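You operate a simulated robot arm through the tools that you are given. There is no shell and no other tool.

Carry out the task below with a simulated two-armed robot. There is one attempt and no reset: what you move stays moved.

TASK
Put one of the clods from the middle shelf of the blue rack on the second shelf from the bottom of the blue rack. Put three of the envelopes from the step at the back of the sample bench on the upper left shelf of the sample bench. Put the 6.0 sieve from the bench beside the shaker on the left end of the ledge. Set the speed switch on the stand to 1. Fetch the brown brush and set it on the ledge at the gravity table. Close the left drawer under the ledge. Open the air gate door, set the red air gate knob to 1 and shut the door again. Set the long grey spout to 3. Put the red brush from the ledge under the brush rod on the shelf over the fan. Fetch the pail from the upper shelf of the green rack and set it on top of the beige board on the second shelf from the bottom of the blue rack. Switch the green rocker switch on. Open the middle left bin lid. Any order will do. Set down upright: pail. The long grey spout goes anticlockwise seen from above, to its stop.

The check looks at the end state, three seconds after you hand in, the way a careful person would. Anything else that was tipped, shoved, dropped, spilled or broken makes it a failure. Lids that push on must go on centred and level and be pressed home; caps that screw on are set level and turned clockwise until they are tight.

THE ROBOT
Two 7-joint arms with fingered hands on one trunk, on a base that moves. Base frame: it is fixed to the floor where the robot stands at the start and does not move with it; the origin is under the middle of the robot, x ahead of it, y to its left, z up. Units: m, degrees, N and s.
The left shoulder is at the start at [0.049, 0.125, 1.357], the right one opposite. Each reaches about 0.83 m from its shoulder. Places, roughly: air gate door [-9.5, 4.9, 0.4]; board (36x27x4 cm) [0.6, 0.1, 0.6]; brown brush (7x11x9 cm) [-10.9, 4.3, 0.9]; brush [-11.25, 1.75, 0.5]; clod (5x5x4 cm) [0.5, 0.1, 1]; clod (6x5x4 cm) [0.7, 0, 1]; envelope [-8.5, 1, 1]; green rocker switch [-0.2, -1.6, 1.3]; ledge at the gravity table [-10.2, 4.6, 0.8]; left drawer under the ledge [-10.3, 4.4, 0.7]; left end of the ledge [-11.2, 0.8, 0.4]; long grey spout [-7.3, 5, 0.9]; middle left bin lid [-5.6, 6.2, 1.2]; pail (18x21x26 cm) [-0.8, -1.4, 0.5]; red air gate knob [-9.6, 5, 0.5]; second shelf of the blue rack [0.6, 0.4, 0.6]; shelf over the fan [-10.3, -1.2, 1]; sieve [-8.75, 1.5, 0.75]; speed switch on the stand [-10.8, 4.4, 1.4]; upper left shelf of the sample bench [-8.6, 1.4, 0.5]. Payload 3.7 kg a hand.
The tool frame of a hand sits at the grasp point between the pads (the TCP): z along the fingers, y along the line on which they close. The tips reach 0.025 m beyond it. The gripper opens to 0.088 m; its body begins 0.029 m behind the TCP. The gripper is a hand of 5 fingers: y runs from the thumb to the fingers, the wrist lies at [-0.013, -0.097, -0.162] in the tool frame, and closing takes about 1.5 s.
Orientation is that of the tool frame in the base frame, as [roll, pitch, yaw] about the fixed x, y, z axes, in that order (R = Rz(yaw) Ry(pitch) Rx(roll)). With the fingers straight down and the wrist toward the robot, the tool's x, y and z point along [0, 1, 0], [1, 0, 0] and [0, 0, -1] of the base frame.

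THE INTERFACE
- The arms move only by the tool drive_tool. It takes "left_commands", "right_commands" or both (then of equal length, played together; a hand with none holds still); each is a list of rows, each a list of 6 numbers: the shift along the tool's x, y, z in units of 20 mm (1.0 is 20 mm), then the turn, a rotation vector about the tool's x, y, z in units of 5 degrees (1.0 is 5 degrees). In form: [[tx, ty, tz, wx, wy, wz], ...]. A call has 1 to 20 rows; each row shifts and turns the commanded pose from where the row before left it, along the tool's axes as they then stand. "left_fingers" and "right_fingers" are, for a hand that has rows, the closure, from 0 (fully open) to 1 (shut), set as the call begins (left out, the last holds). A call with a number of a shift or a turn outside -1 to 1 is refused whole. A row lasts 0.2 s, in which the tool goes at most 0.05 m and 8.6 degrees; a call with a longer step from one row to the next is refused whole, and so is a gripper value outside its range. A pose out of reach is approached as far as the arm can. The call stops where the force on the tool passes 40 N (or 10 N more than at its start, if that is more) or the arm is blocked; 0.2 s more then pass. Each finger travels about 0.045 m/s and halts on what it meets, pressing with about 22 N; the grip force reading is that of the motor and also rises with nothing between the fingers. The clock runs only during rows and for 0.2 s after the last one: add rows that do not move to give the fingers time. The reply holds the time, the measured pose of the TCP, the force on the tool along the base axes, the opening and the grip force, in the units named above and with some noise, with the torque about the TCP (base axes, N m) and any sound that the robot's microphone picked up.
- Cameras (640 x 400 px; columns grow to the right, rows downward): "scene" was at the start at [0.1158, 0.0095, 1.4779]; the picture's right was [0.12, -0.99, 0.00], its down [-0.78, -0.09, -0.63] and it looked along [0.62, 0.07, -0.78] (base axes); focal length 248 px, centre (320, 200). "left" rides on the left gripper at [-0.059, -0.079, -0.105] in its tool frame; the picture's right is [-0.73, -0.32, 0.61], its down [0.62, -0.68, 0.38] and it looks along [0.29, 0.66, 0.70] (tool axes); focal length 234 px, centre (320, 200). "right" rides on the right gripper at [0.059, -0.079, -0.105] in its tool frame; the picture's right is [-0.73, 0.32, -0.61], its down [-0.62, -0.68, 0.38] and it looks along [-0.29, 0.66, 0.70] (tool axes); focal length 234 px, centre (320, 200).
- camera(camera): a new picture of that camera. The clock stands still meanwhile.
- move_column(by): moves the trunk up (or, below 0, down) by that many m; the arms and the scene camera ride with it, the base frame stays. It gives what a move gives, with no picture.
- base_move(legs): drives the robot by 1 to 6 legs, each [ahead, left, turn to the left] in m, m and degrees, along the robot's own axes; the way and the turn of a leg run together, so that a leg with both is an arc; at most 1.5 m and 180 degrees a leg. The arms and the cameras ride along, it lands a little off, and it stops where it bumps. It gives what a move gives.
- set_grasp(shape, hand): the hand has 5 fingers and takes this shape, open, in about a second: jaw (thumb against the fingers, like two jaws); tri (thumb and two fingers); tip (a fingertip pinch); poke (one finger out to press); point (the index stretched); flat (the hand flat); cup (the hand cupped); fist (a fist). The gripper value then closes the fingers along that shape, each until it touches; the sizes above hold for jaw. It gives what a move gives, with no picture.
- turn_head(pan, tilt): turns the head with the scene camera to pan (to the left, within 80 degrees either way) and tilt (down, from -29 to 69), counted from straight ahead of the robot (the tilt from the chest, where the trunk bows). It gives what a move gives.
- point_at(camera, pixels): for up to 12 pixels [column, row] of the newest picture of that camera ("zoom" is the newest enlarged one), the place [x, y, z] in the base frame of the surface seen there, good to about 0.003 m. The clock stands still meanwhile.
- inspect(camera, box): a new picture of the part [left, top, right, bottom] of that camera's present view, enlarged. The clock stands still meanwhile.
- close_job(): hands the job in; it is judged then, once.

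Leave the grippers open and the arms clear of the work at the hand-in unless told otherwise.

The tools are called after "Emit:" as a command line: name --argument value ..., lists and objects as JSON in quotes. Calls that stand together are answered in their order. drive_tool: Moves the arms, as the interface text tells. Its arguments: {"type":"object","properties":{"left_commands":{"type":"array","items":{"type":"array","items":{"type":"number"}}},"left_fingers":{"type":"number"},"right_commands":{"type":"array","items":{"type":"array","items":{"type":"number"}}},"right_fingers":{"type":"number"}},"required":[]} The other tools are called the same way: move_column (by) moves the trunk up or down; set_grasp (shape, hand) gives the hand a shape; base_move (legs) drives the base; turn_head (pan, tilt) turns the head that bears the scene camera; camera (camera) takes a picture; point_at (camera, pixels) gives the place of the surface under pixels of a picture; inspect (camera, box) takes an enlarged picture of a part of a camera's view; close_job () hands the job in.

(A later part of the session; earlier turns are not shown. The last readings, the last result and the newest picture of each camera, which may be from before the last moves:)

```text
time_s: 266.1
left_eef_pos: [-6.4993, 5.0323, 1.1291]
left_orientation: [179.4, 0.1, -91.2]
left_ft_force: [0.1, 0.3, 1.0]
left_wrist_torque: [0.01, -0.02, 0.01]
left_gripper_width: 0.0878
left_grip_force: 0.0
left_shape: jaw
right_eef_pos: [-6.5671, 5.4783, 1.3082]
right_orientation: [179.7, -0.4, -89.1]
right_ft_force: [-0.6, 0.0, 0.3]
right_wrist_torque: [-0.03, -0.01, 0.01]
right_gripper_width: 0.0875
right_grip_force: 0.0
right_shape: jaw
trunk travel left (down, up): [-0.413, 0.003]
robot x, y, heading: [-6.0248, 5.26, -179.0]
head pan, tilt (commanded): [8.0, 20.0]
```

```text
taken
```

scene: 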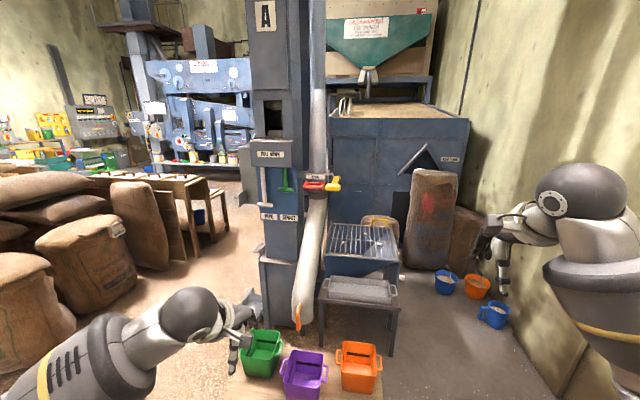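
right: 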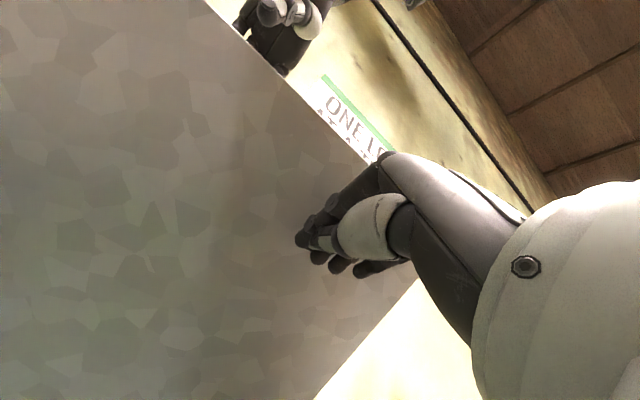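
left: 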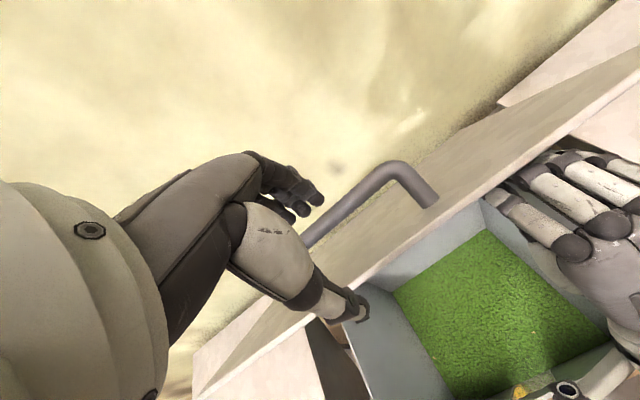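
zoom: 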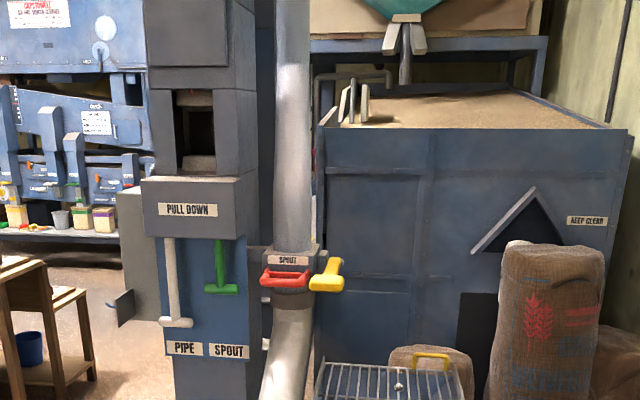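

The collar is labelled SPOUT; the spout itself swings under it. I'll push it from its left side toward +y with the left hand. I drive closer and lower the trunk.

Emit:
base_move --legs '[[0.4, 0.1, 0]]'

Emit:
move_column --by -0.2

Emit:
turn_head --pan 0 --tilt 35

Emit:
camera --camera "scene"

```text
time_s: 268.7
left_eef_pos: [-6.897, 4.9234, 1.1282]
left_orientation: [179.4, 0.1, -91.1]
left_ft_force: [-1.6, 0.3, 0.3]
left_wrist_torque: [0.01, 0.03, 0.0]
left_gripper_width: 0.0878
left_grip_force: 0.1
left_shape: jaw
right_eef_pos: [-6.9669, 5.3683, 1.3081]
right_orientation: [179.8, -0.2, -89.0]
right_ft_force: [0.4, 0.3, -0.5]
right_wrist_torque: [-0.03, 0.0, 0.02]
right_gripper_width: 0.0876
right_grip_force: 0.0
right_shape: jaw
trunk travel left (down, up): [-0.413, 0.003]
robot x, y, heading: [-6.4193, 5.1487, -178.9]
head pan, tilt (commanded): [8.0, 20.0]
```

```text
time_s: 270.9
left_eef_pos: [-6.8962, 4.9228, 0.9303]
left_orientation: [179.3, 0.1, -91.1]
left_ft_force: [-0.5, 0.1, -0.2]
left_wrist_torque: [-0.01, -0.01, 0.0]
left_gripper_width: 0.0878
left_grip_force: 0.0
left_shape: jaw
right_eef_pos: [-6.9647, 5.3693, 1.109]
right_orientation: [179.7, -0.3, -89.0]
right_ft_force: [-0.4, 0.1, -0.2]
right_wrist_torque: [-0.02, 0.0, 0.01]
right_gripper_width: 0.0878
right_grip_force: 0.1
right_shape: jaw
trunk travel left (down, up): [-0.213, 0.203]
robot x, y, heading: [-6.4205, 5.1502, -178.7]
head pan, tilt (commanded): [8.0, 20.0]
```

```text
time_s: 271.6
left_eef_pos: [-6.896, 4.9228, 0.9284]
left_orientation: [179.4, 0.1, -91.1]
left_ft_force: [-0.6, -0.4, -0.3]
left_wrist_torque: [0.01, 0.01, 0.01]
left_gripper_width: 0.0877
left_grip_force: 0.1
left_shape: jaw
right_eef_pos: [-6.9658, 5.368, 1.1081]
right_orientation: [179.8, -0.5, -89.0]
right_ft_force: [0.3, 0.1, 0.3]
right_wrist_torque: [0.0, 0.05, -0.02]
right_gripper_width: 0.0877
right_grip_force: 0.0
right_shape: jaw
trunk travel left (down, up): [-0.213, 0.203]
robot x, y, heading: [-6.4229, 5.148, -179.1]
head pan, tilt (commanded): [0.0, 35.0]
```

```text
taken
```

scene: 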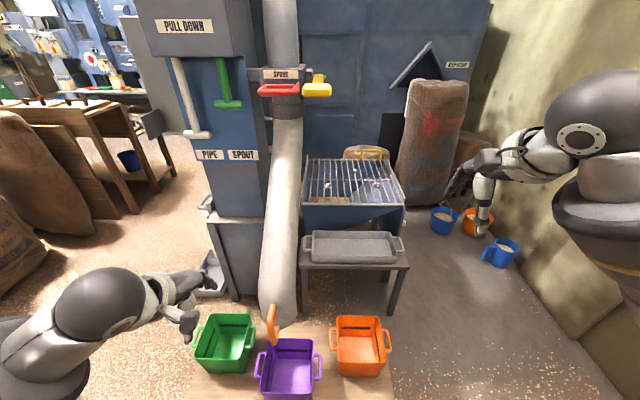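

Emit:
point_at --camera "scene" --pixels '[[285, 130], [283, 170], [280, 210], [277, 250], [275, 285], [262, 280], [297, 280], [264, 240], [297, 230], [272, 320], [278, 90], [190, 320]]'

Emit:
inspect --camera "scene" --box '[180, 60, 400, 360]'

```text
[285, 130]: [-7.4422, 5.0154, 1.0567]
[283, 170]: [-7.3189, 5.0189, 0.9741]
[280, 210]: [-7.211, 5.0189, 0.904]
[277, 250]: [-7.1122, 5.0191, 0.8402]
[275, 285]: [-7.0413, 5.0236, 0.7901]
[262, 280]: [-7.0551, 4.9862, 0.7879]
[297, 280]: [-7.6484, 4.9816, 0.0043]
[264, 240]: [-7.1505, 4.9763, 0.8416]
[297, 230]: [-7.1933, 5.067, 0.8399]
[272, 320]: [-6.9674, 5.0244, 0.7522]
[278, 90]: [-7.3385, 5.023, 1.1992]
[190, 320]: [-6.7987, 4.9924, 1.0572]
```

```text
1.33 times, centred on (290, 210) of scene
```

zoom: 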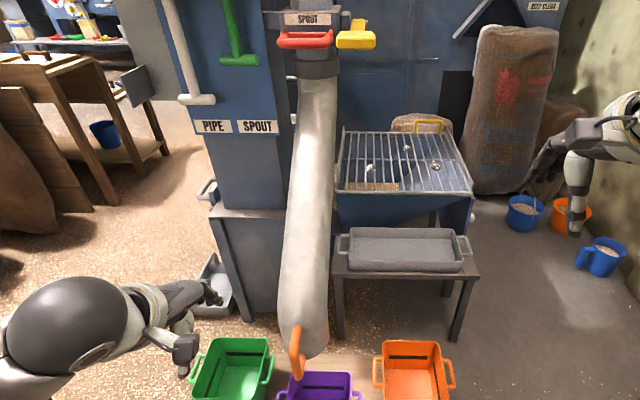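

The pipe slopes from the collar to the mouth at about (−7.04, 5.02, 0.79) with an orange handle on it. I take the closed left hand to its left side: forward 0.19 m, then down to z 0.79.

Emit:
drive_tool --left_commands '[[0.2, 0.93, 0, 0, 0, 0], [0.2, 0.93, 0, 0, 0, 0], [0.2, 0.93, 0, 0, 0, 0], [0.2, 0.93, 0, 0, 0, 0], [0.2, 0.93, 0, 0, 0, 0], [0.2, 0.93, 0, 0, 0, 0], [0.2, 0.93, 0, 0, 0, 0], [0.2, 0.93, 0, 0, 0, 0], [0.2, 0.93, 0, 0, 0, 0], [0.2, 0.93, 0, 0, 0, 0], [0, 0, 1, 0, 0, 0], [0, 0, 1, 0, 0, 0], [0, 0, 1, 0, 0, 0], [0, 0, 1, 0, 0, 0], [0, 0, 1, 0, 0, 0], [0, 0, 1, 0, 0, 0], [0, 0, 1, 0, 0, 0], [0, 0, 0, 0, 0, 0]]' --left_fingers 1

Emit:
camera --camera "scene"

Emit:
camera --camera "left"

```text
time_s: 275.4
left_eef_pos: [-7.0857, 4.8876, 0.7895]
left_orientation: [179.4, 0.1, -91.2]
left_ft_force: [0.1, 0.3, -0.2]
left_wrist_torque: [0.01, 0.0, 0.0]
left_gripper_width: 0.0
left_grip_force: 22.2
left_shape: jaw
right_eef_pos: [-6.9659, 5.3684, 1.1089]
right_orientation: [179.9, -0.4, -89.0]
right_ft_force: [0.8, -0.2, 0.3]
right_wrist_torque: [-0.01, 0.04, 0.0]
right_gripper_width: 0.0879
right_grip_force: 0.2
right_shape: jaw
trunk travel left (down, up): [-0.213, 0.203]
robot x, y, heading: [-6.424, 5.149, -178.7]
head pan, tilt (commanded): [0.0, 35.0]
```

```text
taken
```

scene: 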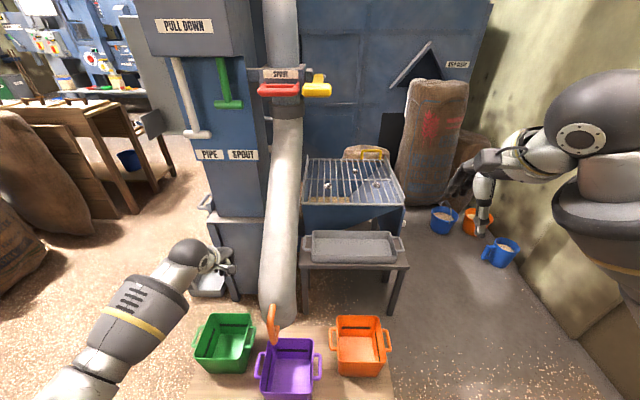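

```text
taken
```

left: 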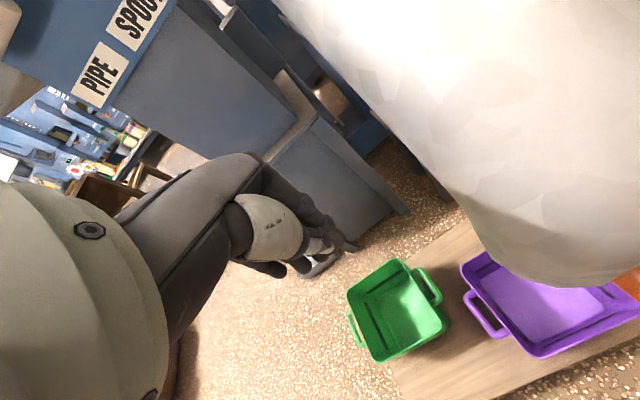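

Closed hand stands left of the pipe. I push toward +y, along the arc, first 0.11 m.

Emit:
drive_tool --left_commands '[[-0.79, -0.1, 0, 0, 0, 0], [-0.79, -0.1, 0, 0, 0, 0], [-0.79, -0.1, 0, 0, 0, 0], [-0.8, -0.11, 0, 0, 0, 0], [-0.8, -0.11, 0, 0, 0, 0], [-0.8, -0.11, 0, 0, 0, 0], [-0.8, -0.11, 0, 0, 0, 0], [0, 0, 0, 0, 0, 0]]'

Emit:
camera --camera "scene"

```text
time_s: 277.2
left_eef_pos: [-7.0674, 4.9985, 0.7895]
left_orientation: [179.4, 0.1, -91.0]
left_ft_force: [-0.2, -1.1, -0.2]
left_wrist_torque: [-0.04, -0.02, 0.02]
left_gripper_width: 0.0
left_grip_force: 22.4
left_shape: jaw
right_eef_pos: [-6.966, 5.3692, 1.1082]
right_orientation: [179.7, -0.3, -89.0]
right_ft_force: [-0.5, 0.0, -0.7]
right_wrist_torque: [-0.02, 0.0, 0.02]
right_gripper_width: 0.0879
right_grip_force: 0.1
right_shape: jaw
trunk travel left (down, up): [-0.213, 0.203]
robot x, y, heading: [-6.4213, 5.1489, -178.8]
head pan, tilt (commanded): [0.0, 35.0]
```

```text
taken
```

scene: 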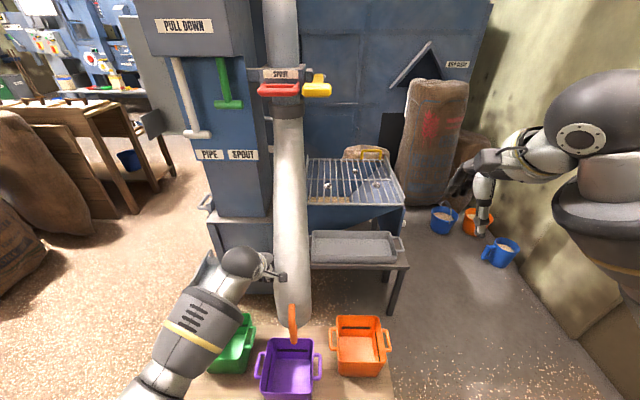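

It swings easily (about 1 N). I continue along the arc toward bucket 3.

Emit:
drive_tool --left_commands '[[-0.81, 0.06, 0, 0, 0, 0], [-0.81, 0.06, 0, 0, 0, 0], [-0.81, 0.06, 0, 0, 0, 0], [-0.81, 0.06, 0, 0, 0, 0], [-0.79, 0.16, 0, 0, 0, 0], [-0.79, 0.16, 0, 0, 0, 0], [-0.79, 0.16, 0, 0, 0, 0], [-0.79, 0.16, 0, 0, 0, 0], [-0.75, 0.3, 0, 0, 0, 0], [-0.75, 0.3, 0, 0, 0, 0], [-0.75, 0.3, 0, 0, 0, 0], [-0.75, 0.3, 0, 0, 0, 0], [0, 0, 0, 0, 0, 0]]'

Emit:
camera --camera "scene"

```text
time_s: 280.0
left_eef_pos: [-7.1055, 5.1852, 0.7908]
left_orientation: [179.4, 0.3, -91.1]
left_ft_force: [0.8, -0.5, 0.8]
left_wrist_torque: [-0.03, 0.04, -0.02]
left_gripper_width: 0.0001
left_grip_force: 22.0
left_shape: jaw
right_eef_pos: [-6.9665, 5.3685, 1.1085]
right_orientation: [179.9, -0.3, -89.0]
right_ft_force: [-0.4, 1.6, -0.3]
right_wrist_torque: [0.02, 0.0, 0.03]
right_gripper_width: 0.0878
right_grip_force: 0.1
right_shape: jaw
trunk travel left (down, up): [-0.213, 0.203]
robot x, y, heading: [-6.4232, 5.1492, -178.6]
head pan, tilt (commanded): [0.0, 35.0]
```

```text
taken
```

scene: 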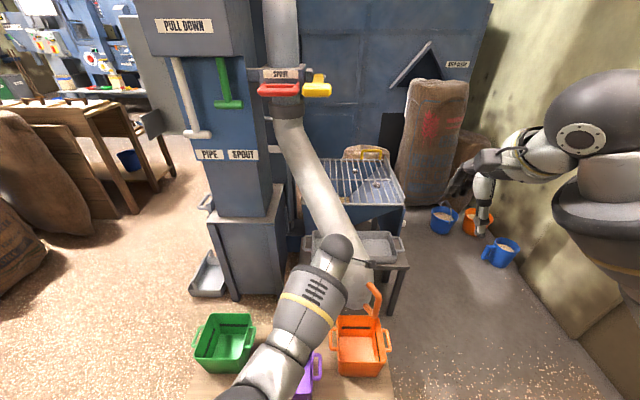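

The mouth is nearing bucket 3. I move the right hand aside and push on until the stop.

Emit:
drive_tool --left_commands '[[-0.69, 0.42, 0, 0, 0, 0], [-0.69, 0.42, 0, 0, 0, 0], [-0.69, 0.42, 0, 0, 0, 0], [-0.69, 0.42, 0, 0, 0, 0], [-0.3, 0.27, 0, 0, 0, 0], [-0.3, 0.27, 0, 0, 0, 0], [-0.3, 0.27, 0, 0, 0, 0], [-0.3, 0.27, 0, 0, 0, 0], [0, 0, 0, 0, 0, 0]]' --right_commands '[[-1, 0, 0, 0, 0, 0], [-1, 0, 0, 0, 0, 0], [-1, 0, 0, 0, 0, 0], [-1, 0, 0, 0, 0, 0], [-1, 0, 0, 0, 0, 0], [-1, 0, 0, 0, 0, 0], [-1, 0, 0, 0, 0, 0], [0, 0, 0, 0, 0, 0], [0, 0, 0, 0, 0, 0]]'

Emit:
camera --camera "scene"

```text
time_s: 281.4
left_eef_pos: [-7.1415, 5.2423, 0.7923]
left_orientation: [179.7, -0.4, -90.6]
left_ft_force: [23.6, -12.1, 15.4]
left_wrist_torque: [-0.03, 0.27, 0.28]
left_gripper_width: 0.0
left_grip_force: 22.8
left_shape: jaw
right_eef_pos: [-6.9652, 5.4722, 1.1101]
right_orientation: [179.5, -0.3, -88.8]
right_ft_force: [-0.4, -0.1, 0.8]
right_wrist_torque: [0.0, -0.03, 0.04]
right_gripper_width: 0.0876
right_grip_force: 0.1
right_shape: jaw
trunk travel left (down, up): [-0.213, 0.203]
robot x, y, heading: [-6.4199, 5.1491, -178.8]
head pan, tilt (commanded): [0.0, 35.0]
stopped in row 6 (left hand): the force on the tool passed its limit at 47 N (the readings are from after the stop); the commanded pose is now the measured one
```

```text
taken
```

scene: 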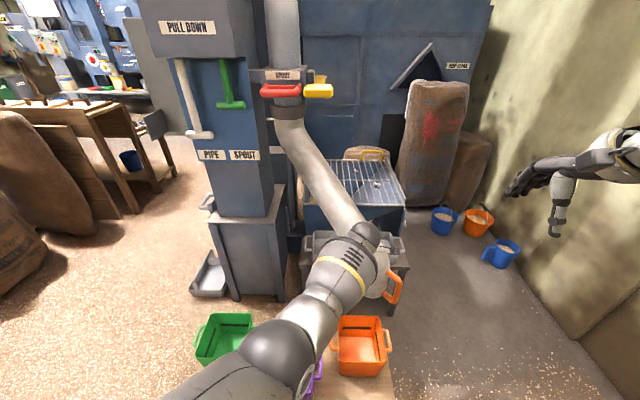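

Firm stop at 47 N, spout at about 50° toward bucket 3. I draw the hand away to the left/back and check.

Emit:
drive_tool --left_commands '[[0.8, -0.6, 0, 0, 0, 0], [0.8, -0.6, 0, 0, 0, 0], [0.8, -0.6, 0, 0, 0, 0], [0.8, -0.6, -0.3, 0, 0, 0], [0.8, -0.6, -0.5, 0, 0, 0], [0.8, -0.6, -0.8, 0, 0, 0], [0.8, -0.6, -0.8, 0, 0, 0], [0.8, -0.6, -0.8, 0, 0, 0], [0.8, -0.6, -0.8, 0, 0, 0], [0.8, -0.6, -0.8, 0, 0, 0], [0, 0, 0, 0, 0, 0]]'

Emit:
camera --camera "scene"

```text
time_s: 283.8
left_eef_pos: [-7.0274, 5.0832, 0.8876]
left_orientation: [-179.9, -0.4, -90.7]
left_ft_force: [0.7, -0.1, 0.1]
left_wrist_torque: [-0.03, -0.01, -0.05]
left_gripper_width: 0.0
left_grip_force: 21.9
left_shape: jaw
right_eef_pos: [-6.9686, 5.4744, 1.1085]
right_orientation: [179.8, -0.3, -89.0]
right_ft_force: [0.5, 0.2, 0.5]
right_wrist_torque: [0.02, -0.01, 0.03]
right_gripper_width: 0.0879
right_grip_force: 0.0
right_shape: jaw
trunk travel left (down, up): [-0.213, 0.203]
robot x, y, heading: [-6.4192, 5.1498, -178.7]
head pan, tilt (commanded): [0.0, 35.0]
```

```text
taken
```

scene: 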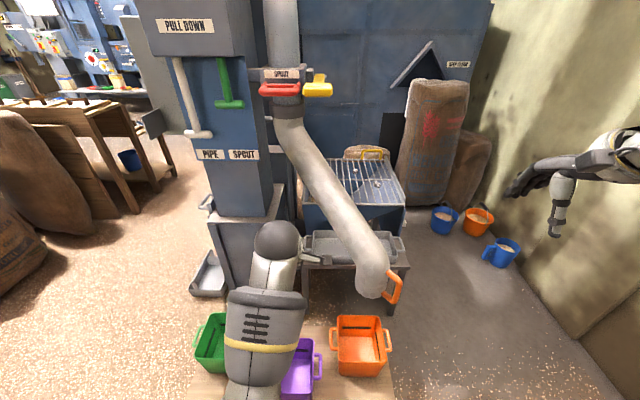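

Emit:
point_at --camera "scene" --pixels '[[372, 275], [345, 225], [320, 180], [395, 290], [360, 345], [365, 265]]'

Emit:
inspect --camera "scene" --box '[280, 180, 440, 390]'

```text
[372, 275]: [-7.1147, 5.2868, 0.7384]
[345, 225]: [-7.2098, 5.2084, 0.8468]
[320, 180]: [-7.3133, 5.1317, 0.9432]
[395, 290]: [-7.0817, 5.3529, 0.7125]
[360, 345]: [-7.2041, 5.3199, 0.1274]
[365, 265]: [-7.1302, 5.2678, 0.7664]
```

```text
1.90 times, centred on (360, 285) of scene
```

zoom: 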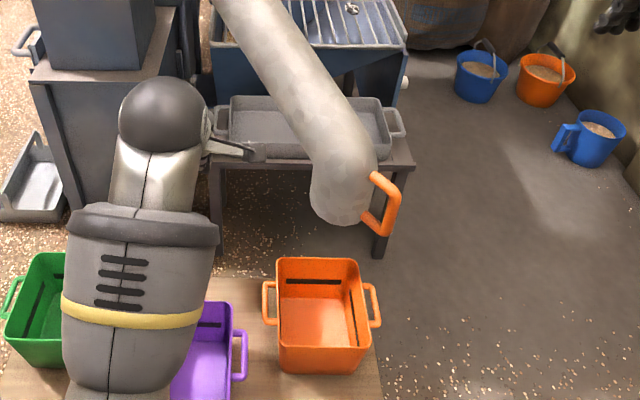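

The mouth is over bucket 3 (handle now at (−7.082, 5.353)). To be sure it's at the stop, I push once more gently at the same place.

Emit:
drive_tool --left_commands '[[-0.8, 0.6, 0.8, 0, 0, 0], [-0.8, 0.6, 0.8, 0, 0, 0], [-0.8, 0.6, 0.8, 0, 0, 0], [-0.8, 0.6, 0.8, 0, 0, 0], [-0.8, 0.6, 0.8, 0, 0, 0], [-0.8, 0.6, 0.8, 0, 0, 0], [-0.8, 0.6, 0, 0, 0, 0], [-0.6, 0.4, 0, 0, 0, 0], [-0.3, 0.2, 0, 0, 0, 0], [-0.3, 0.2, 0, 0, 0, 0], [-0.3, 0.2, 0, 0, 0, 0], [-0.3, 0.2, 0, 0, 0, 0], [-0.3, 0.2, 0, 0, 0, 0], [-0.3, 0.2, 0, 0, 0, 0], [0, 0, 0, 0, 0, 0]]'

Emit:
inspect --camera "scene" --box '[280, 180, 440, 390]'

Emit:
point_at --camera "scene" --pixels '[[395, 290], [397, 280]]'

```text
time_s: 286.9
left_eef_pos: [-7.1385, 5.2419, 0.7892]
left_orientation: [-179.9, -0.5, -90.5]
left_ft_force: [14.8, -14.6, 3.1]
left_wrist_torque: [0.01, 0.07, 0.34]
left_gripper_width: 0.0001
left_grip_force: 21.8
left_shape: jaw
right_eef_pos: [-6.9674, 5.4726, 1.109]
right_orientation: [179.7, -0.4, -88.7]
right_ft_force: [-0.2, 0.7, 0.7]
right_wrist_torque: [-0.03, -0.04, 0.03]
right_gripper_width: 0.0879
right_grip_force: 0.1
right_shape: jaw
trunk travel left (down, up): [-0.213, 0.203]
robot x, y, heading: [-6.4209, 5.1451, -178.7]
head pan, tilt (commanded): [0.0, 35.0]
```

```text
1.90 times, centred on (360, 285) of scene
```

zoom: 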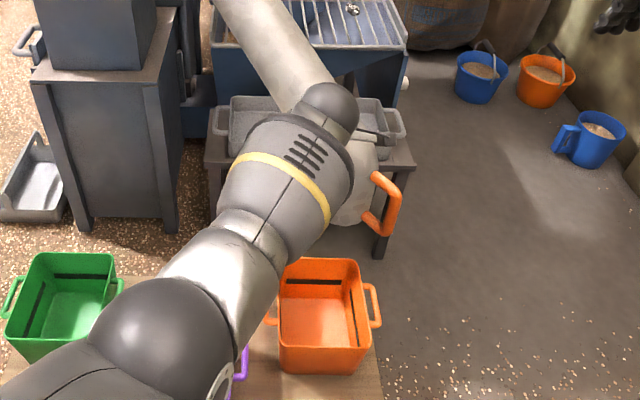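

```text
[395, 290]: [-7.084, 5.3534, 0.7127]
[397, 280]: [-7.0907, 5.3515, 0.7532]
```

Unchanged under 20 N: it is at its stop. I retract the hand up and back, raise the trunk, and look for the way toward the gravity table.

Emit:
drive_tool --left_commands '[[0.8, -0.6, 0, 0, 0, 0], [0.8, -0.6, 0, 0, 0, 0], [0.8, -0.6, -0.5, 0, 0, 0], [0.8, -0.6, -1, 0, 0, 0], [0.8, -0.8, -1, 0, 0, 0], [0.8, -0.8, -1, 0, 0, 0], [0.8, -0.8, -1, 0, 0, 0], [0.8, -0.8, -1, 0, 0, 0], [0.8, -0.8, -1, 0, 0, 0], [0.8, -0.8, -1, 0, 0, 0], [0.8, -0.8, -1, 0, 0, 0], [0.5, -0.6, -1, 0, 0, 0], [0, 0, 0, 0, 0, 0]]' --left_fingers 0

Emit:
move_column --by 0.16

Emit:
turn_head --pan 45 --tilt 15

Emit:
camera --camera "scene"

```text
time_s: 289.8
left_eef_pos: [-6.9705, 5.0604, 0.9795]
left_orientation: [180.0, -0.4, -90.7]
left_ft_force: [-0.2, -0.1, -0.3]
left_wrist_torque: [0.01, -0.03, -0.01]
left_gripper_width: 0.0876
left_grip_force: 0.1
left_shape: jaw
right_eef_pos: [-6.9691, 5.4733, 1.1078]
right_orientation: [179.7, -0.3, -88.9]
right_ft_force: [-0.7, 0.5, 0.2]
right_wrist_torque: [0.04, -0.02, 0.01]
right_gripper_width: 0.0876
right_grip_force: 0.1
right_shape: jaw
trunk travel left (down, up): [-0.213, 0.203]
robot x, y, heading: [-6.4213, 5.1457, -178.5]
head pan, tilt (commanded): [0.0, 35.0]
```

```text
time_s: 291.6
left_eef_pos: [-6.9705, 5.0585, 1.1399]
left_orientation: [-179.9, -0.4, -90.6]
left_ft_force: [-0.1, 0.1, 0.0]
left_wrist_torque: [0.01, -0.04, -0.04]
left_gripper_width: 0.0879
left_grip_force: 0.0
left_shape: jaw
right_eef_pos: [-6.9686, 5.4744, 1.2671]
right_orientation: [179.8, -0.2, -88.9]
right_ft_force: [-0.7, -0.2, -0.6]
right_wrist_torque: [0.0, 0.02, 0.01]
right_gripper_width: 0.0875
right_grip_force: 0.0
right_shape: jaw
trunk travel left (down, up): [-0.373, 0.043]
robot x, y, heading: [-6.4207, 5.1504, -178.4]
head pan, tilt (commanded): [0.0, 35.0]
```

```text
time_s: 292.7
left_eef_pos: [-6.9704, 5.0573, 1.1395]
left_orientation: [179.9, -0.5, -90.7]
left_ft_force: [0.0, -0.8, -0.2]
left_wrist_torque: [0.02, -0.01, 0.01]
left_gripper_width: 0.0876
left_grip_force: 0.1
left_shape: jaw
right_eef_pos: [-6.9682, 5.4747, 1.2673]
right_orientation: [179.8, -0.3, -88.9]
right_ft_force: [0.7, -0.3, -1.3]
right_wrist_torque: [0.01, -0.02, 0.01]
right_gripper_width: 0.0878
right_grip_force: 0.0
right_shape: jaw
trunk travel left (down, up): [-0.373, 0.043]
robot x, y, heading: [-6.4208, 5.1456, -178.7]
head pan, tilt (commanded): [45.0, 15.0]
```

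```text
taken
```

scene: 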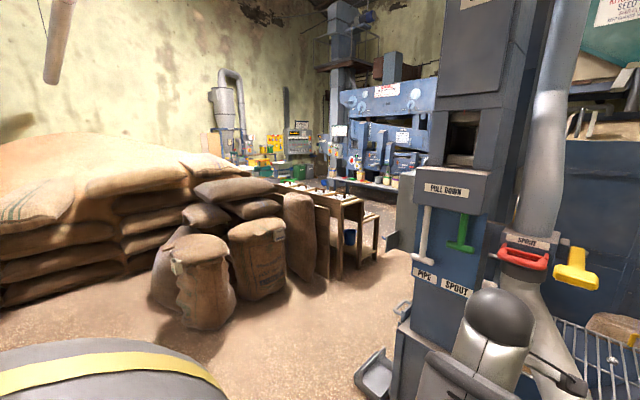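

A passage leads between the bench with sacks (left) and the column (right). I measure floor points and edges.

Emit:
point_at --camera "scene" --pixels '[[340, 300], [370, 260], [385, 205], [350, 275], [325, 275], [360, 265], [380, 250], [240, 320], [270, 295], [375, 375], [390, 245], [300, 350]]'

Emit:
inspect --camera "scene" --box '[200, 100, 440, 300]'

```text
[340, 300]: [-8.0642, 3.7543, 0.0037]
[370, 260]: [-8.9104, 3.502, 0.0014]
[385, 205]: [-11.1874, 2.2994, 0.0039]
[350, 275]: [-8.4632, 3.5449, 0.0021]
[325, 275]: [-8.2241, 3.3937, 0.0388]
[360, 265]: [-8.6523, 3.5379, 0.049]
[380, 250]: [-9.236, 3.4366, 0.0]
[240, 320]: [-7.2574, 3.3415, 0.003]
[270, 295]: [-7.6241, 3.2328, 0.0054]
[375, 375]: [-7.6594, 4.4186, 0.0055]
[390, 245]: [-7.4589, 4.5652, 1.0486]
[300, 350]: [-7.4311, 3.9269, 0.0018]
```

```text
2.00 times, centred on (320, 200) of scene
```

zoom: 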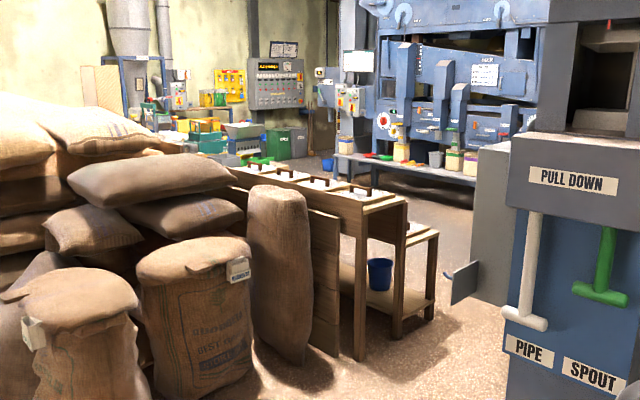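

I look further left to see what lies beside me before moving sideways.

Emit:
turn_head --pan 80 --tilt 35

Emit:
camera --camera "scene"

Emit:
point_at --camera "scene" --pixels '[[330, 130], [200, 120], [150, 160], [100, 200], [250, 150], [400, 120], [320, 200], [450, 150], [60, 250], [300, 90], [380, 70], [500, 100]]'

```text
time_s: 293.7
left_eef_pos: [-6.97, 5.0582, 1.1395]
left_orientation: [180.0, -0.4, -90.8]
left_ft_force: [-0.8, 1.4, 1.2]
left_wrist_torque: [-0.03, 0.0, -0.02]
left_gripper_width: 0.0877
left_grip_force: 0.1
left_shape: jaw
right_eef_pos: [-6.9672, 5.4748, 1.2677]
right_orientation: [179.8, -0.3, -88.9]
right_ft_force: [0.7, -0.2, -0.1]
right_wrist_torque: [-0.01, -0.01, 0.02]
right_gripper_width: 0.0877
right_grip_force: 0.0
right_shape: jaw
trunk travel left (down, up): [-0.373, 0.043]
robot x, y, heading: [-6.4207, 5.1501, -178.7]
head pan, tilt (commanded): [80.0, 35.0]
```

```text
taken
```

scene: 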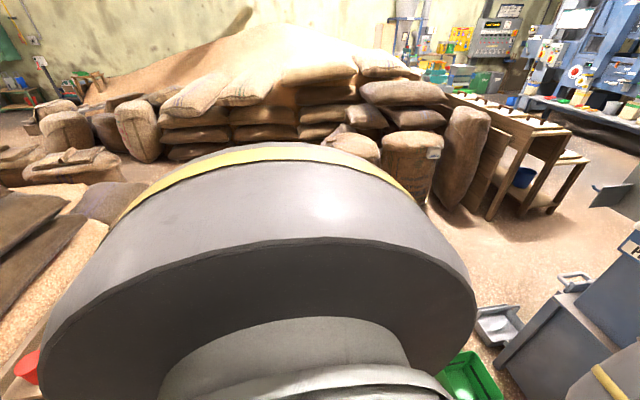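

```text
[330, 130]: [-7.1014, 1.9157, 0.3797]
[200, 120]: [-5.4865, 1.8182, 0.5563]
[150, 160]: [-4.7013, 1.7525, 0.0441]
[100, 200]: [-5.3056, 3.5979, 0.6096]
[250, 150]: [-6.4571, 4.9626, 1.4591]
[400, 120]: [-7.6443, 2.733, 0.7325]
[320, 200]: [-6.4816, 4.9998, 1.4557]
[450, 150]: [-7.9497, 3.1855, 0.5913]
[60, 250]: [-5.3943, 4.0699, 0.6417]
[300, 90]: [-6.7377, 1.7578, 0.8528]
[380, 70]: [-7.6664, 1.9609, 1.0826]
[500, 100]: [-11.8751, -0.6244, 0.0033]
```

Floor to my left is free down to y≈3.5. I back 0.1 m and shift left 1.25 m, then look along the passage.

Emit:
base_move --legs '[[-0.12, 0, 0], [0, 1.25, 0]]'

Emit:
turn_head --pan 0 --tilt 25

Emit:
camera --camera "scene"

```text
time_s: 305.8
left_eef_pos: [-6.8397, 3.8186, 1.1394]
left_orientation: [180.0, -0.5, -92.2]
left_ft_force: [0.4, -0.3, 0.1]
left_wrist_torque: [-0.01, 0.01, 0.03]
left_gripper_width: 0.0877
left_grip_force: 0.2
left_shape: jaw
right_eef_pos: [-6.828, 4.236, 1.2689]
right_orientation: [179.8, -0.4, -90.3]
right_ft_force: [-0.2, 0.0, -0.3]
right_wrist_torque: [0.01, -0.01, -0.01]
right_gripper_width: 0.0876
right_grip_force: 0.0
right_shape: jaw
trunk travel left (down, up): [-0.373, 0.043]
robot x, y, heading: [-6.2907, 3.8959, 179.6]
head pan, tilt (commanded): [80.0, 35.0]
```

```text
time_s: 307.3
left_eef_pos: [-6.8407, 3.8188, 1.1406]
left_orientation: [-180.0, -0.4, -92.1]
left_ft_force: [0.8, 0.0, -0.1]
left_wrist_torque: [0.01, 0.0, 0.02]
left_gripper_width: 0.0877
left_grip_force: 0.0
left_shape: jaw
right_eef_pos: [-6.8287, 4.2355, 1.2673]
right_orientation: [179.8, -0.4, -90.4]
right_ft_force: [0.5, 0.5, 0.3]
right_wrist_torque: [-0.03, -0.01, 0.0]
right_gripper_width: 0.0879
right_grip_force: 0.1
right_shape: jaw
trunk travel left (down, up): [-0.373, 0.043]
robot x, y, heading: [-6.288, 3.8979, 179.8]
head pan, tilt (commanded): [0.0, 25.0]
```

```text
taken
```

scene: 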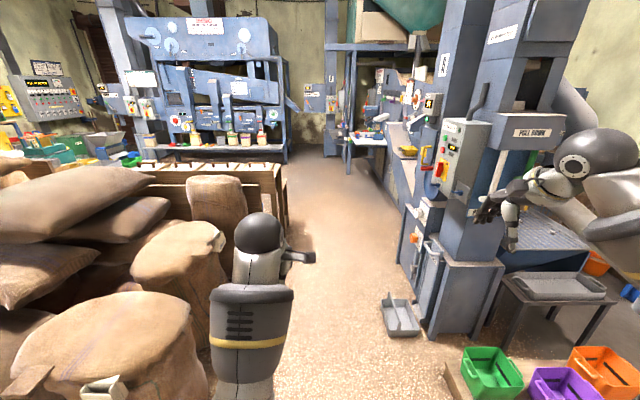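

Emit:
point_at --camera "scene" --pixels '[[289, 232], [285, 170], [240, 290], [385, 300], [383, 320], [404, 262], [385, 215], [385, 180], [345, 172], [325, 160], [288, 205], [440, 145]]'

```text
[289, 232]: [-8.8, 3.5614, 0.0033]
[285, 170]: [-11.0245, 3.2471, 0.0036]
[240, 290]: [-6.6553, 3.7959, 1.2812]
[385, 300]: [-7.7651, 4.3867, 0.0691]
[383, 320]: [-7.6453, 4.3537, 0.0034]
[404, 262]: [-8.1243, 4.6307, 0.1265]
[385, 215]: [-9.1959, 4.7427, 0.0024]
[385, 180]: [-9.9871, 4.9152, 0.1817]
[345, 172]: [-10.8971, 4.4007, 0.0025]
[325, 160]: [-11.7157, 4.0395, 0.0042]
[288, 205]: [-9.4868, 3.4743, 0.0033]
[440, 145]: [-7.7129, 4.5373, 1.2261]
```

The passage is about 0.8 m wide at the tightest (bench edge y≈3.55, floor pan y≈4.33). I tuck the right hand inward and drive through along y≈3.94.

Emit:
drive_tool --right_commands '[[1, -0.3, 0, 0, 0, 0], [1, -0.3, 0, 0, 0, 0], [1, -0.3, 0, 0, 0, 0], [1, -0.3, 0, 0, 0, 0], [1, -0.3, 0, 0, 0, 0], [1, -0.3, 0, 0, 0, 0], [1, 0, 0, 0, 0, 0], [0, 0, 0, 0, 0, 0]]'

Emit:
base_move --legs '[[1.2, -0.04, 0], [1.2, 0, 0]]'

Emit:
turn_head --pan -25 --tilt 25

Emit:
camera --camera "scene"

```text
time_s: 309.1
left_eef_pos: [-6.8408, 3.8208, 1.141]
left_orientation: [180.0, -0.4, -92.2]
left_ft_force: [0.2, 0.2, -0.5]
left_wrist_torque: [0.0, 0.01, 0.0]
left_gripper_width: 0.0875
left_grip_force: 0.1
left_shape: jaw
right_eef_pos: [-6.7926, 4.0945, 1.2687]
right_orientation: [179.9, -0.3, -90.3]
right_ft_force: [-0.6, -0.2, -0.3]
right_wrist_torque: [0.0, -0.01, 0.0]
right_gripper_width: 0.0876
right_grip_force: 0.1
right_shape: jaw
trunk travel left (down, up): [-0.373, 0.043]
robot x, y, heading: [-6.2899, 3.895, 179.7]
head pan, tilt (commanded): [0.0, 25.0]
```

```text
time_s: 320.9
left_eef_pos: [-9.2438, 3.7923, 1.1406]
left_orientation: [-180.0, -0.4, -89.4]
left_ft_force: [-0.1, 0.7, -0.2]
left_wrist_torque: [0.02, -0.01, 0.03]
left_gripper_width: 0.0878
left_grip_force: 0.1
left_shape: jaw
right_eef_pos: [-9.2094, 4.0697, 1.2696]
right_orientation: [179.9, -0.4, -87.6]
right_ft_force: [-0.1, -0.2, 0.2]
right_wrist_torque: [0.03, -0.02, 0.0]
right_gripper_width: 0.0875
right_grip_force: 0.1
right_shape: jaw
trunk travel left (down, up): [-0.373, 0.043]
robot x, y, heading: [-8.6951, 3.8953, -177.5]
head pan, tilt (commanded): [0.0, 25.0]
```

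```text
time_s: 321.8
left_eef_pos: [-9.243, 3.7928, 1.14]
left_orientation: [-180.0, -0.4, -89.3]
left_ft_force: [0.6, 0.2, -0.1]
left_wrist_torque: [0.01, -0.01, -0.03]
left_gripper_width: 0.0878
left_grip_force: 0.0
left_shape: jaw
right_eef_pos: [-9.2089, 4.0708, 1.2682]
right_orientation: [179.9, -0.3, -87.7]
right_ft_force: [-0.4, -1.0, -0.3]
right_wrist_torque: [-0.02, -0.01, 0.03]
right_gripper_width: 0.0876
right_grip_force: 0.0
right_shape: jaw
trunk travel left (down, up): [-0.373, 0.043]
robot x, y, heading: [-8.6942, 3.8978, -177.4]
head pan, tilt (commanded): [-25.0, 25.0]
```

```text
taken
```

scene: 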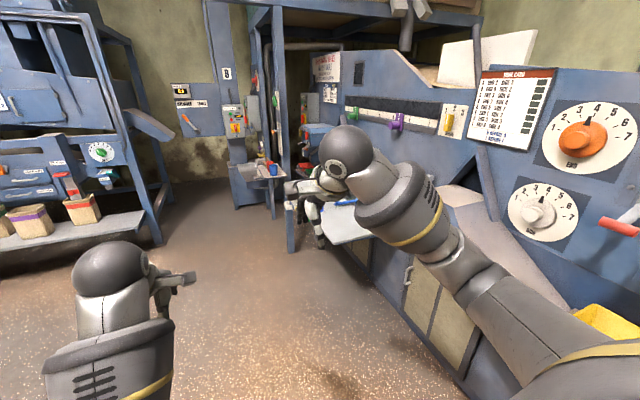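

I'm past the narrow part. On the right is the gravity table with dials, a ledge and small doors. I drive on to x≈−9.55 and turn to face it.

Emit:
base_move --legs '[[0.85, 0.15, 0], [0, 0, -92.5]]'

Emit:
turn_head --pan 0 --tilt 30

Emit:
camera --camera "scene"

```text
time_s: 330.3
left_eef_pos: [-9.577, 4.2582, 1.1398]
left_orientation: [179.9, -0.4, 176.3]
left_ft_force: [0.3, 0.7, -0.3]
left_wrist_torque: [0.03, 0.01, 0.03]
left_gripper_width: 0.088
left_grip_force: 0.0
left_shape: jaw
right_eef_pos: [-9.3037, 4.204, 1.2691]
right_orientation: [179.8, -0.3, 178.1]
right_ft_force: [0.5, 0.1, -0.2]
right_wrist_torque: [-0.01, -0.03, 0.03]
right_gripper_width: 0.0878
right_grip_force: 0.1
right_shape: jaw
trunk travel left (down, up): [-0.373, 0.043]
robot x, y, heading: [-9.5149, 3.7017, 88.4]
head pan, tilt (commanded): [-25.0, 25.0]
```

```text
time_s: 331.2
left_eef_pos: [-9.578, 4.2589, 1.1402]
left_orientation: [179.9, -0.5, 176.2]
left_ft_force: [0.3, 0.6, -1.0]
left_wrist_torque: [-0.01, 0.04, 0.0]
left_gripper_width: 0.0877
left_grip_force: 0.0
left_shape: jaw
right_eef_pos: [-9.3046, 4.2044, 1.269]
right_orientation: [179.7, -0.2, 178.1]
right_ft_force: [-0.3, 0.5, 0.0]
right_wrist_torque: [-0.04, 0.01, 0.0]
right_gripper_width: 0.0878
right_grip_force: 0.1
right_shape: jaw
trunk travel left (down, up): [-0.373, 0.043]
robot x, y, heading: [-9.5161, 3.7058, 88.3]
head pan, tilt (commanded): [0.0, 30.0]
```

```text
taken
```

scene: 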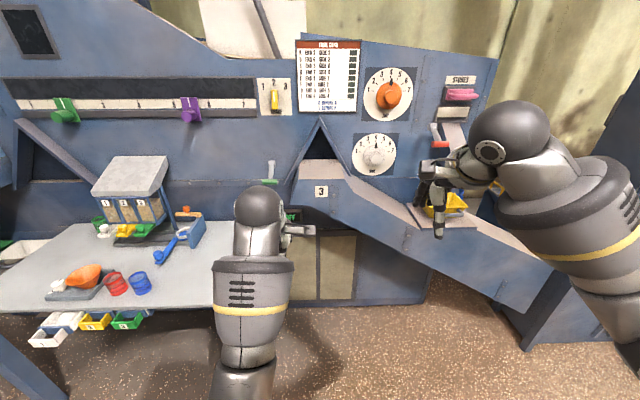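

I see the ledge at the left with three small drawers under it (white, yellow, green) and beige doors at (330,265). I take closer looks.

Emit:
inspect --camera "scene" --box '[0, 140, 240, 360]'

Emit:
inspect --camera "scene" --box '[250, 150, 450, 320]'

```text
1.82 times, centred on (120, 250) of scene
```

zoom: 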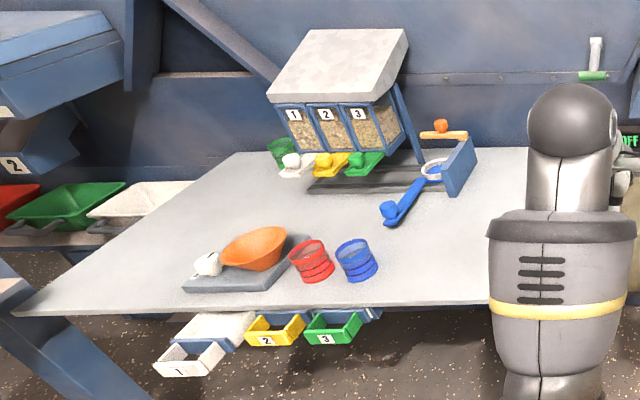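

```text
2.35 times, centred on (350, 235) of scene
```

zoom: 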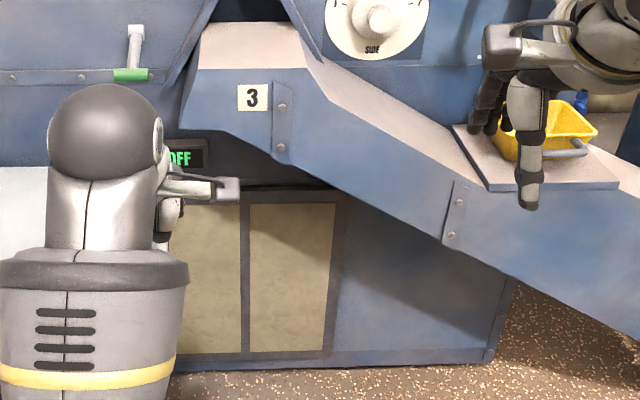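

The white drawer 1 (left) is pulled out; yellow and green are in. To see the air gate door I retract the left hand toward the body.

Emit:
drive_tool --left_commands '[[0.5, -0.8, 0.5, 0, 0, 0], [0.5, -0.8, 0.5, 0, 0, 0], [0.5, -0.8, 0.5, 0, 0, 0], [0.5, -0.8, 0.5, 0, 0, 0], [0.5, -0.8, 0.5, 0, 0, 0], [0.5, -0.8, 0.5, 0, 0, 0], [0.5, -0.8, 0.5, 0, 0, 0], [0.5, -0.8, 0.5, 0, 0, 0], [0.5, -0.8, 0.5, 0, 0, 0], [0.5, -0.8, 0.5, 0, 0, 0], [0, 0, 0, 0, 0, 0]]' --right_commands '[[-0.5, -0.8, 0.5, 0, 0, 0], [-0.5, -0.8, 0.5, 0, 0, 0], [-0.5, -0.8, 0.5, 0, 0, 0], [-0.5, -0.8, 0.5, 0, 0, 0], [-0.5, -0.8, 0.5, 0, 0, 0], [-0.5, -0.8, 0.5, 0, 0, 0], [-0.5, -0.8, 0.5, 0, 0, 0], [-0.5, 0, 0.5, 0, 0, 0], [-0.5, 0, 0.5, 0, 0, 0], [-0.5, 0, 0.5, 0, 0, 0], [0, 0, 0, 0, 0, 0]]'

Emit:
turn_head --pan 0 --tilt 38

Emit:
camera --camera "scene"

```text
time_s: 333.6
left_eef_pos: [-9.6886, 4.1056, 1.0402]
left_orientation: [-180.0, -0.4, 176.2]
left_ft_force: [-0.3, -0.2, -0.4]
left_wrist_torque: [0.01, 0.01, 0.0]
left_gripper_width: 0.0878
left_grip_force: 0.0
left_shape: jaw
right_eef_pos: [-9.2091, 4.0887, 1.168]
right_orientation: [179.8, -0.3, 178.0]
right_ft_force: [0.8, 0.1, -0.1]
right_wrist_torque: [0.0, -0.04, 0.0]
right_gripper_width: 0.0878
right_grip_force: 0.2
right_shape: jaw
trunk travel left (down, up): [-0.373, 0.043]
robot x, y, heading: [-9.5165, 3.7071, 88.2]
head pan, tilt (commanded): [0.0, 30.0]
```

```text
time_s: 334.3
left_eef_pos: [-9.6872, 4.1053, 1.0398]
left_orientation: [179.9, -0.4, 176.3]
left_ft_force: [-0.1, -1.2, -0.3]
left_wrist_torque: [0.0, 0.02, -0.01]
left_gripper_width: 0.0874
left_grip_force: 0.2
left_shape: jaw
right_eef_pos: [-9.2091, 4.0895, 1.1668]
right_orientation: [179.8, -0.3, 178.1]
right_ft_force: [0.6, 0.6, 0.3]
right_wrist_torque: [0.02, 0.02, 0.0]
right_gripper_width: 0.088
right_grip_force: 0.1
right_shape: jaw
trunk travel left (down, up): [-0.373, 0.043]
robot x, y, heading: [-9.5134, 3.7034, 88.1]
head pan, tilt (commanded): [0.0, 38.0]
```

```text
taken
```

scene: 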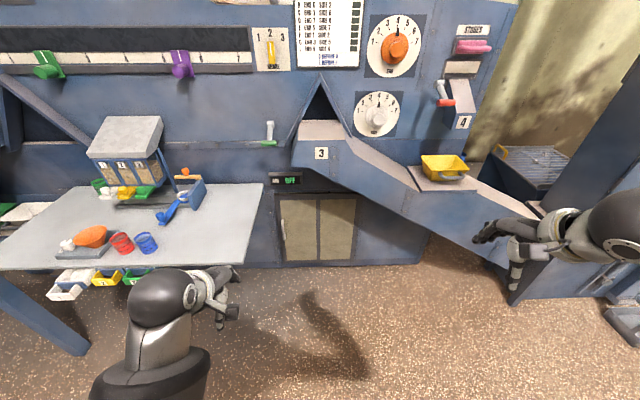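

Emit:
inspect --camera "scene" --box '[255, 160, 375, 270]'

Emit:
point_at --camera "zoom" --pixels '[[120, 140], [150, 220], [320, 220], [490, 150], [480, 320], [120, 320], [160, 250], [160, 300], [330, 130], [320, 330], [180, 60]]'

```text
3.64 times, centred on (315, 215) of scene
```

zoom: 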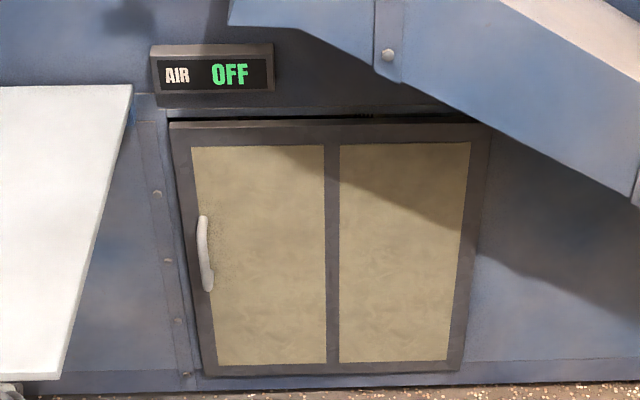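

```text
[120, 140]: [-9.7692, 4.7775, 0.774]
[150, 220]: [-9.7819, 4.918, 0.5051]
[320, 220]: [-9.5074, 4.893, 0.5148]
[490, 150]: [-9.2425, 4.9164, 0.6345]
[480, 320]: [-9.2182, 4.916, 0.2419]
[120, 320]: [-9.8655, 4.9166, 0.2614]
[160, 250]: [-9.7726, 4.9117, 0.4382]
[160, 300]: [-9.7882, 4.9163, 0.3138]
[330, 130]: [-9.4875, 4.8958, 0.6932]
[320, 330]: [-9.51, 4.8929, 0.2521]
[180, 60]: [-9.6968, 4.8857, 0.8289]
```

The door spans x −9.75…−9.25, z 0.18…0.72 at y≈4.89, with its handle on the left at about x −9.70, hinged on the right. I measure the ledge edge, the drawers and the handle more exactly.

Emit:
point_at --camera "scene" --pixels '[[230, 263], [20, 268], [262, 185], [70, 290], [52, 290], [105, 280], [135, 280], [285, 225], [284, 235], [283, 215], [430, 200], [60, 330]]'

Emit:
inspect --camera "scene" --box '[270, 195, 310, 260]'

```text
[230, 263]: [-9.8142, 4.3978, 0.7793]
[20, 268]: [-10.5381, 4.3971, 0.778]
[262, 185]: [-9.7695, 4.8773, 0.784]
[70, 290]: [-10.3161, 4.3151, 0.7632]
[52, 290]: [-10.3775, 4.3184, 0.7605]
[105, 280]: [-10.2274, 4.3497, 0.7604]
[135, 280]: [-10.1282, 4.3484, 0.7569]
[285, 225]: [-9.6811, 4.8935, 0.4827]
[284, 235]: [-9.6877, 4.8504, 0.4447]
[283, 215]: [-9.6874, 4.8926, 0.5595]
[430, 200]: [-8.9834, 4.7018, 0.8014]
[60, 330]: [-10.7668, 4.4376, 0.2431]
```

```text
6.15 times, centred on (290, 228) of scene
```

zoom: 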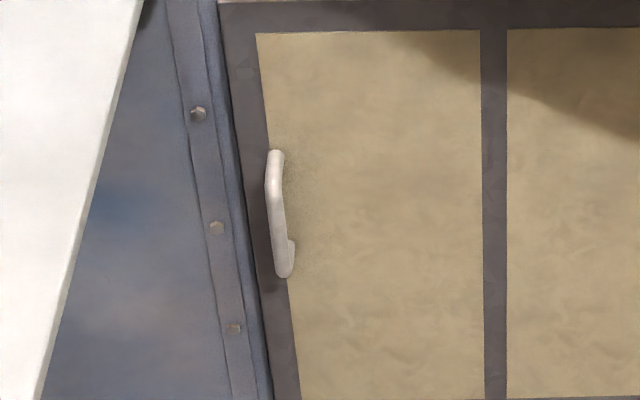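

Emit:
point_at --camera "zoom" --pixels '[[276, 158], [273, 190], [280, 230], [286, 268], [272, 210], [240, 100], [265, 350]]'

```text
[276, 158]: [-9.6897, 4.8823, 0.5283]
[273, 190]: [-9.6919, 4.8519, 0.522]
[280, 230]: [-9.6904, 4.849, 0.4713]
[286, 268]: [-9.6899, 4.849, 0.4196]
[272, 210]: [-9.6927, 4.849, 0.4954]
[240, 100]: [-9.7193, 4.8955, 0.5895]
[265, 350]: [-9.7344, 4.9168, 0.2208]
```

Handle: vertical bar at x −9.69, y≈4.855, z 0.415–0.53. I'll use the left hand with palm facing right. First I turn the left hand (fingers ahead, then rolled) and raise the right hand out of the way.

Emit:
drive_tool --left_commands '[[0, 0, 0, -1, 0, 0], [0, 0, 0, -1, 0, 0], [0, 0, 0, -1, 0, 0], [0, 0, 0, -1, 0, 0], [0, 0, 0, -1, 0, 0], [0, 0, 0, -1, 0, 0], [0, 0, 0, -1, 0, 0], [0, 0, 0, -1, 0, 0], [0, 0, 0, -1, 0, 0], [0, 0, 0, -1, 0, 0], [0, 0, 0, -1, 0, 0], [0, 0, 0, -1, 0, 0], [0, 0, 0, -1, 0, 0], [0, 0, 0, -1, 0, 0], [0, 0, 0, -1, 0, 0], [0, 0, 0, -1, 0, 0], [0, 0, 0, -1, 0, 0], [0, 0, 0, -1, 0, 0], [0, 0, 0, 0, 0, 0]]' --right_commands '[[-0.5, 0.4, -0.9, 0, 0, 0], [-0.5, 0.4, -0.9, 0, 0, 0], [-0.5, 0.4, -0.9, 0, 0, 0], [-0.5, 0.4, -0.9, 0, 0, 0], [-0.5, 0.4, -0.9, 0, 0, 0], [-0.5, 0.4, -0.9, 0, 0, 0], [-0.5, 0.4, -0.9, 0, 0, 0], [-0.5, 0.4, -0.9, 0, 0, 0], [-0.5, 0.4, -0.9, 0, 0, 0], [-0.5, 0.4, -0.9, 0, 0, 0], [-0.5, 0.4, -0.9, 0, 0, 0], [-0.5, 0.4, -0.9, 0, 0, 0], [0, 0, 0, 0, 0, 0], [0, 0, 0, 0, 0, 0], [0, 0, 0, 0, 0, 0], [0, 0, 0, 0, 0, 0], [0, 0, 0, 0, 0, 0], [0, 0, 0, 0, 0, 0], [0, 0, 0, 0, 0, 0]]'

Emit:
drive_tool --left_commands '[[0, 0, 0, 0, 0, -1], [0, 0, 0, 0, 0, -1], [0, 0, 0, 0, 0, -1], [0, 0, 0, 0, 0, -1], [0, 0, 0, 0, 0, -1], [0, 0, 0, 0, 0, -1], [0, 0, 0, 0, 0, -1], [0, 0, 0, 0, 0, -1], [0, 0, 0, 0, 0, -1], [0, 0, 0, 0, 0, -1], [0, 0, 0, 0, 0, -1], [0, 0, 0, 0, 0, -1], [0, 0, 0, 0, 0, -1], [0, 0, 0, 0, 0, -1], [0, 0, 0, 0, 0, -1], [0, 0, 0, 0, 0, -1], [0, 0, 0, 0, 0, -1], [0, 0, 0, 0, 0, -1], [0, 0, 0, 0, 0, 0]]'

```text
time_s: 338.3
left_eef_pos: [-9.6885, 4.1046, 1.0408]
left_orientation: [89.9, -0.4, 176.2]
left_ft_force: [0.2, -0.6, -0.7]
left_wrist_torque: [0.0, -0.02, 0.02]
left_gripper_width: 0.0877
left_grip_force: 0.0
left_shape: jaw
right_eef_pos: [-9.0846, 4.1806, 1.3839]
right_orientation: [179.8, -0.3, 178.1]
right_ft_force: [-0.3, 0.1, 0.2]
right_wrist_torque: [0.06, 0.05, -0.01]
right_gripper_width: 0.0879
right_grip_force: 0.0
right_shape: jaw
trunk travel left (down, up): [-0.373, 0.043]
robot x, y, heading: [-9.5176, 3.7053, 88.2]
head pan, tilt (commanded): [0.0, 38.0]
```

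```text
time_s: 341.8
left_eef_pos: [-9.7127, 4.1069, 1.043]
left_orientation: [91.0, 73.0, 174.2]
left_ft_force: [-0.4, 0.8, -0.3]
left_wrist_torque: [0.02, 0.03, 0.01]
left_gripper_width: 0.0879
left_grip_force: 0.0
left_shape: jaw
right_eef_pos: [-9.0848, 4.1807, 1.3848]
right_orientation: [179.8, -0.4, 178.1]
right_ft_force: [-0.6, -0.1, -1.3]
right_wrist_torque: [-0.01, 0.01, -0.02]
right_gripper_width: 0.0879
right_grip_force: 0.0
right_shape: jaw
trunk travel left (down, up): [-0.373, 0.043]
robot x, y, heading: [-9.5137, 3.7052, 88.2]
head pan, tilt (commanded): [0.0, 38.0]
stopped in row 17 (left hand): the arm was blocked; the commanded pose is now the measured one
```

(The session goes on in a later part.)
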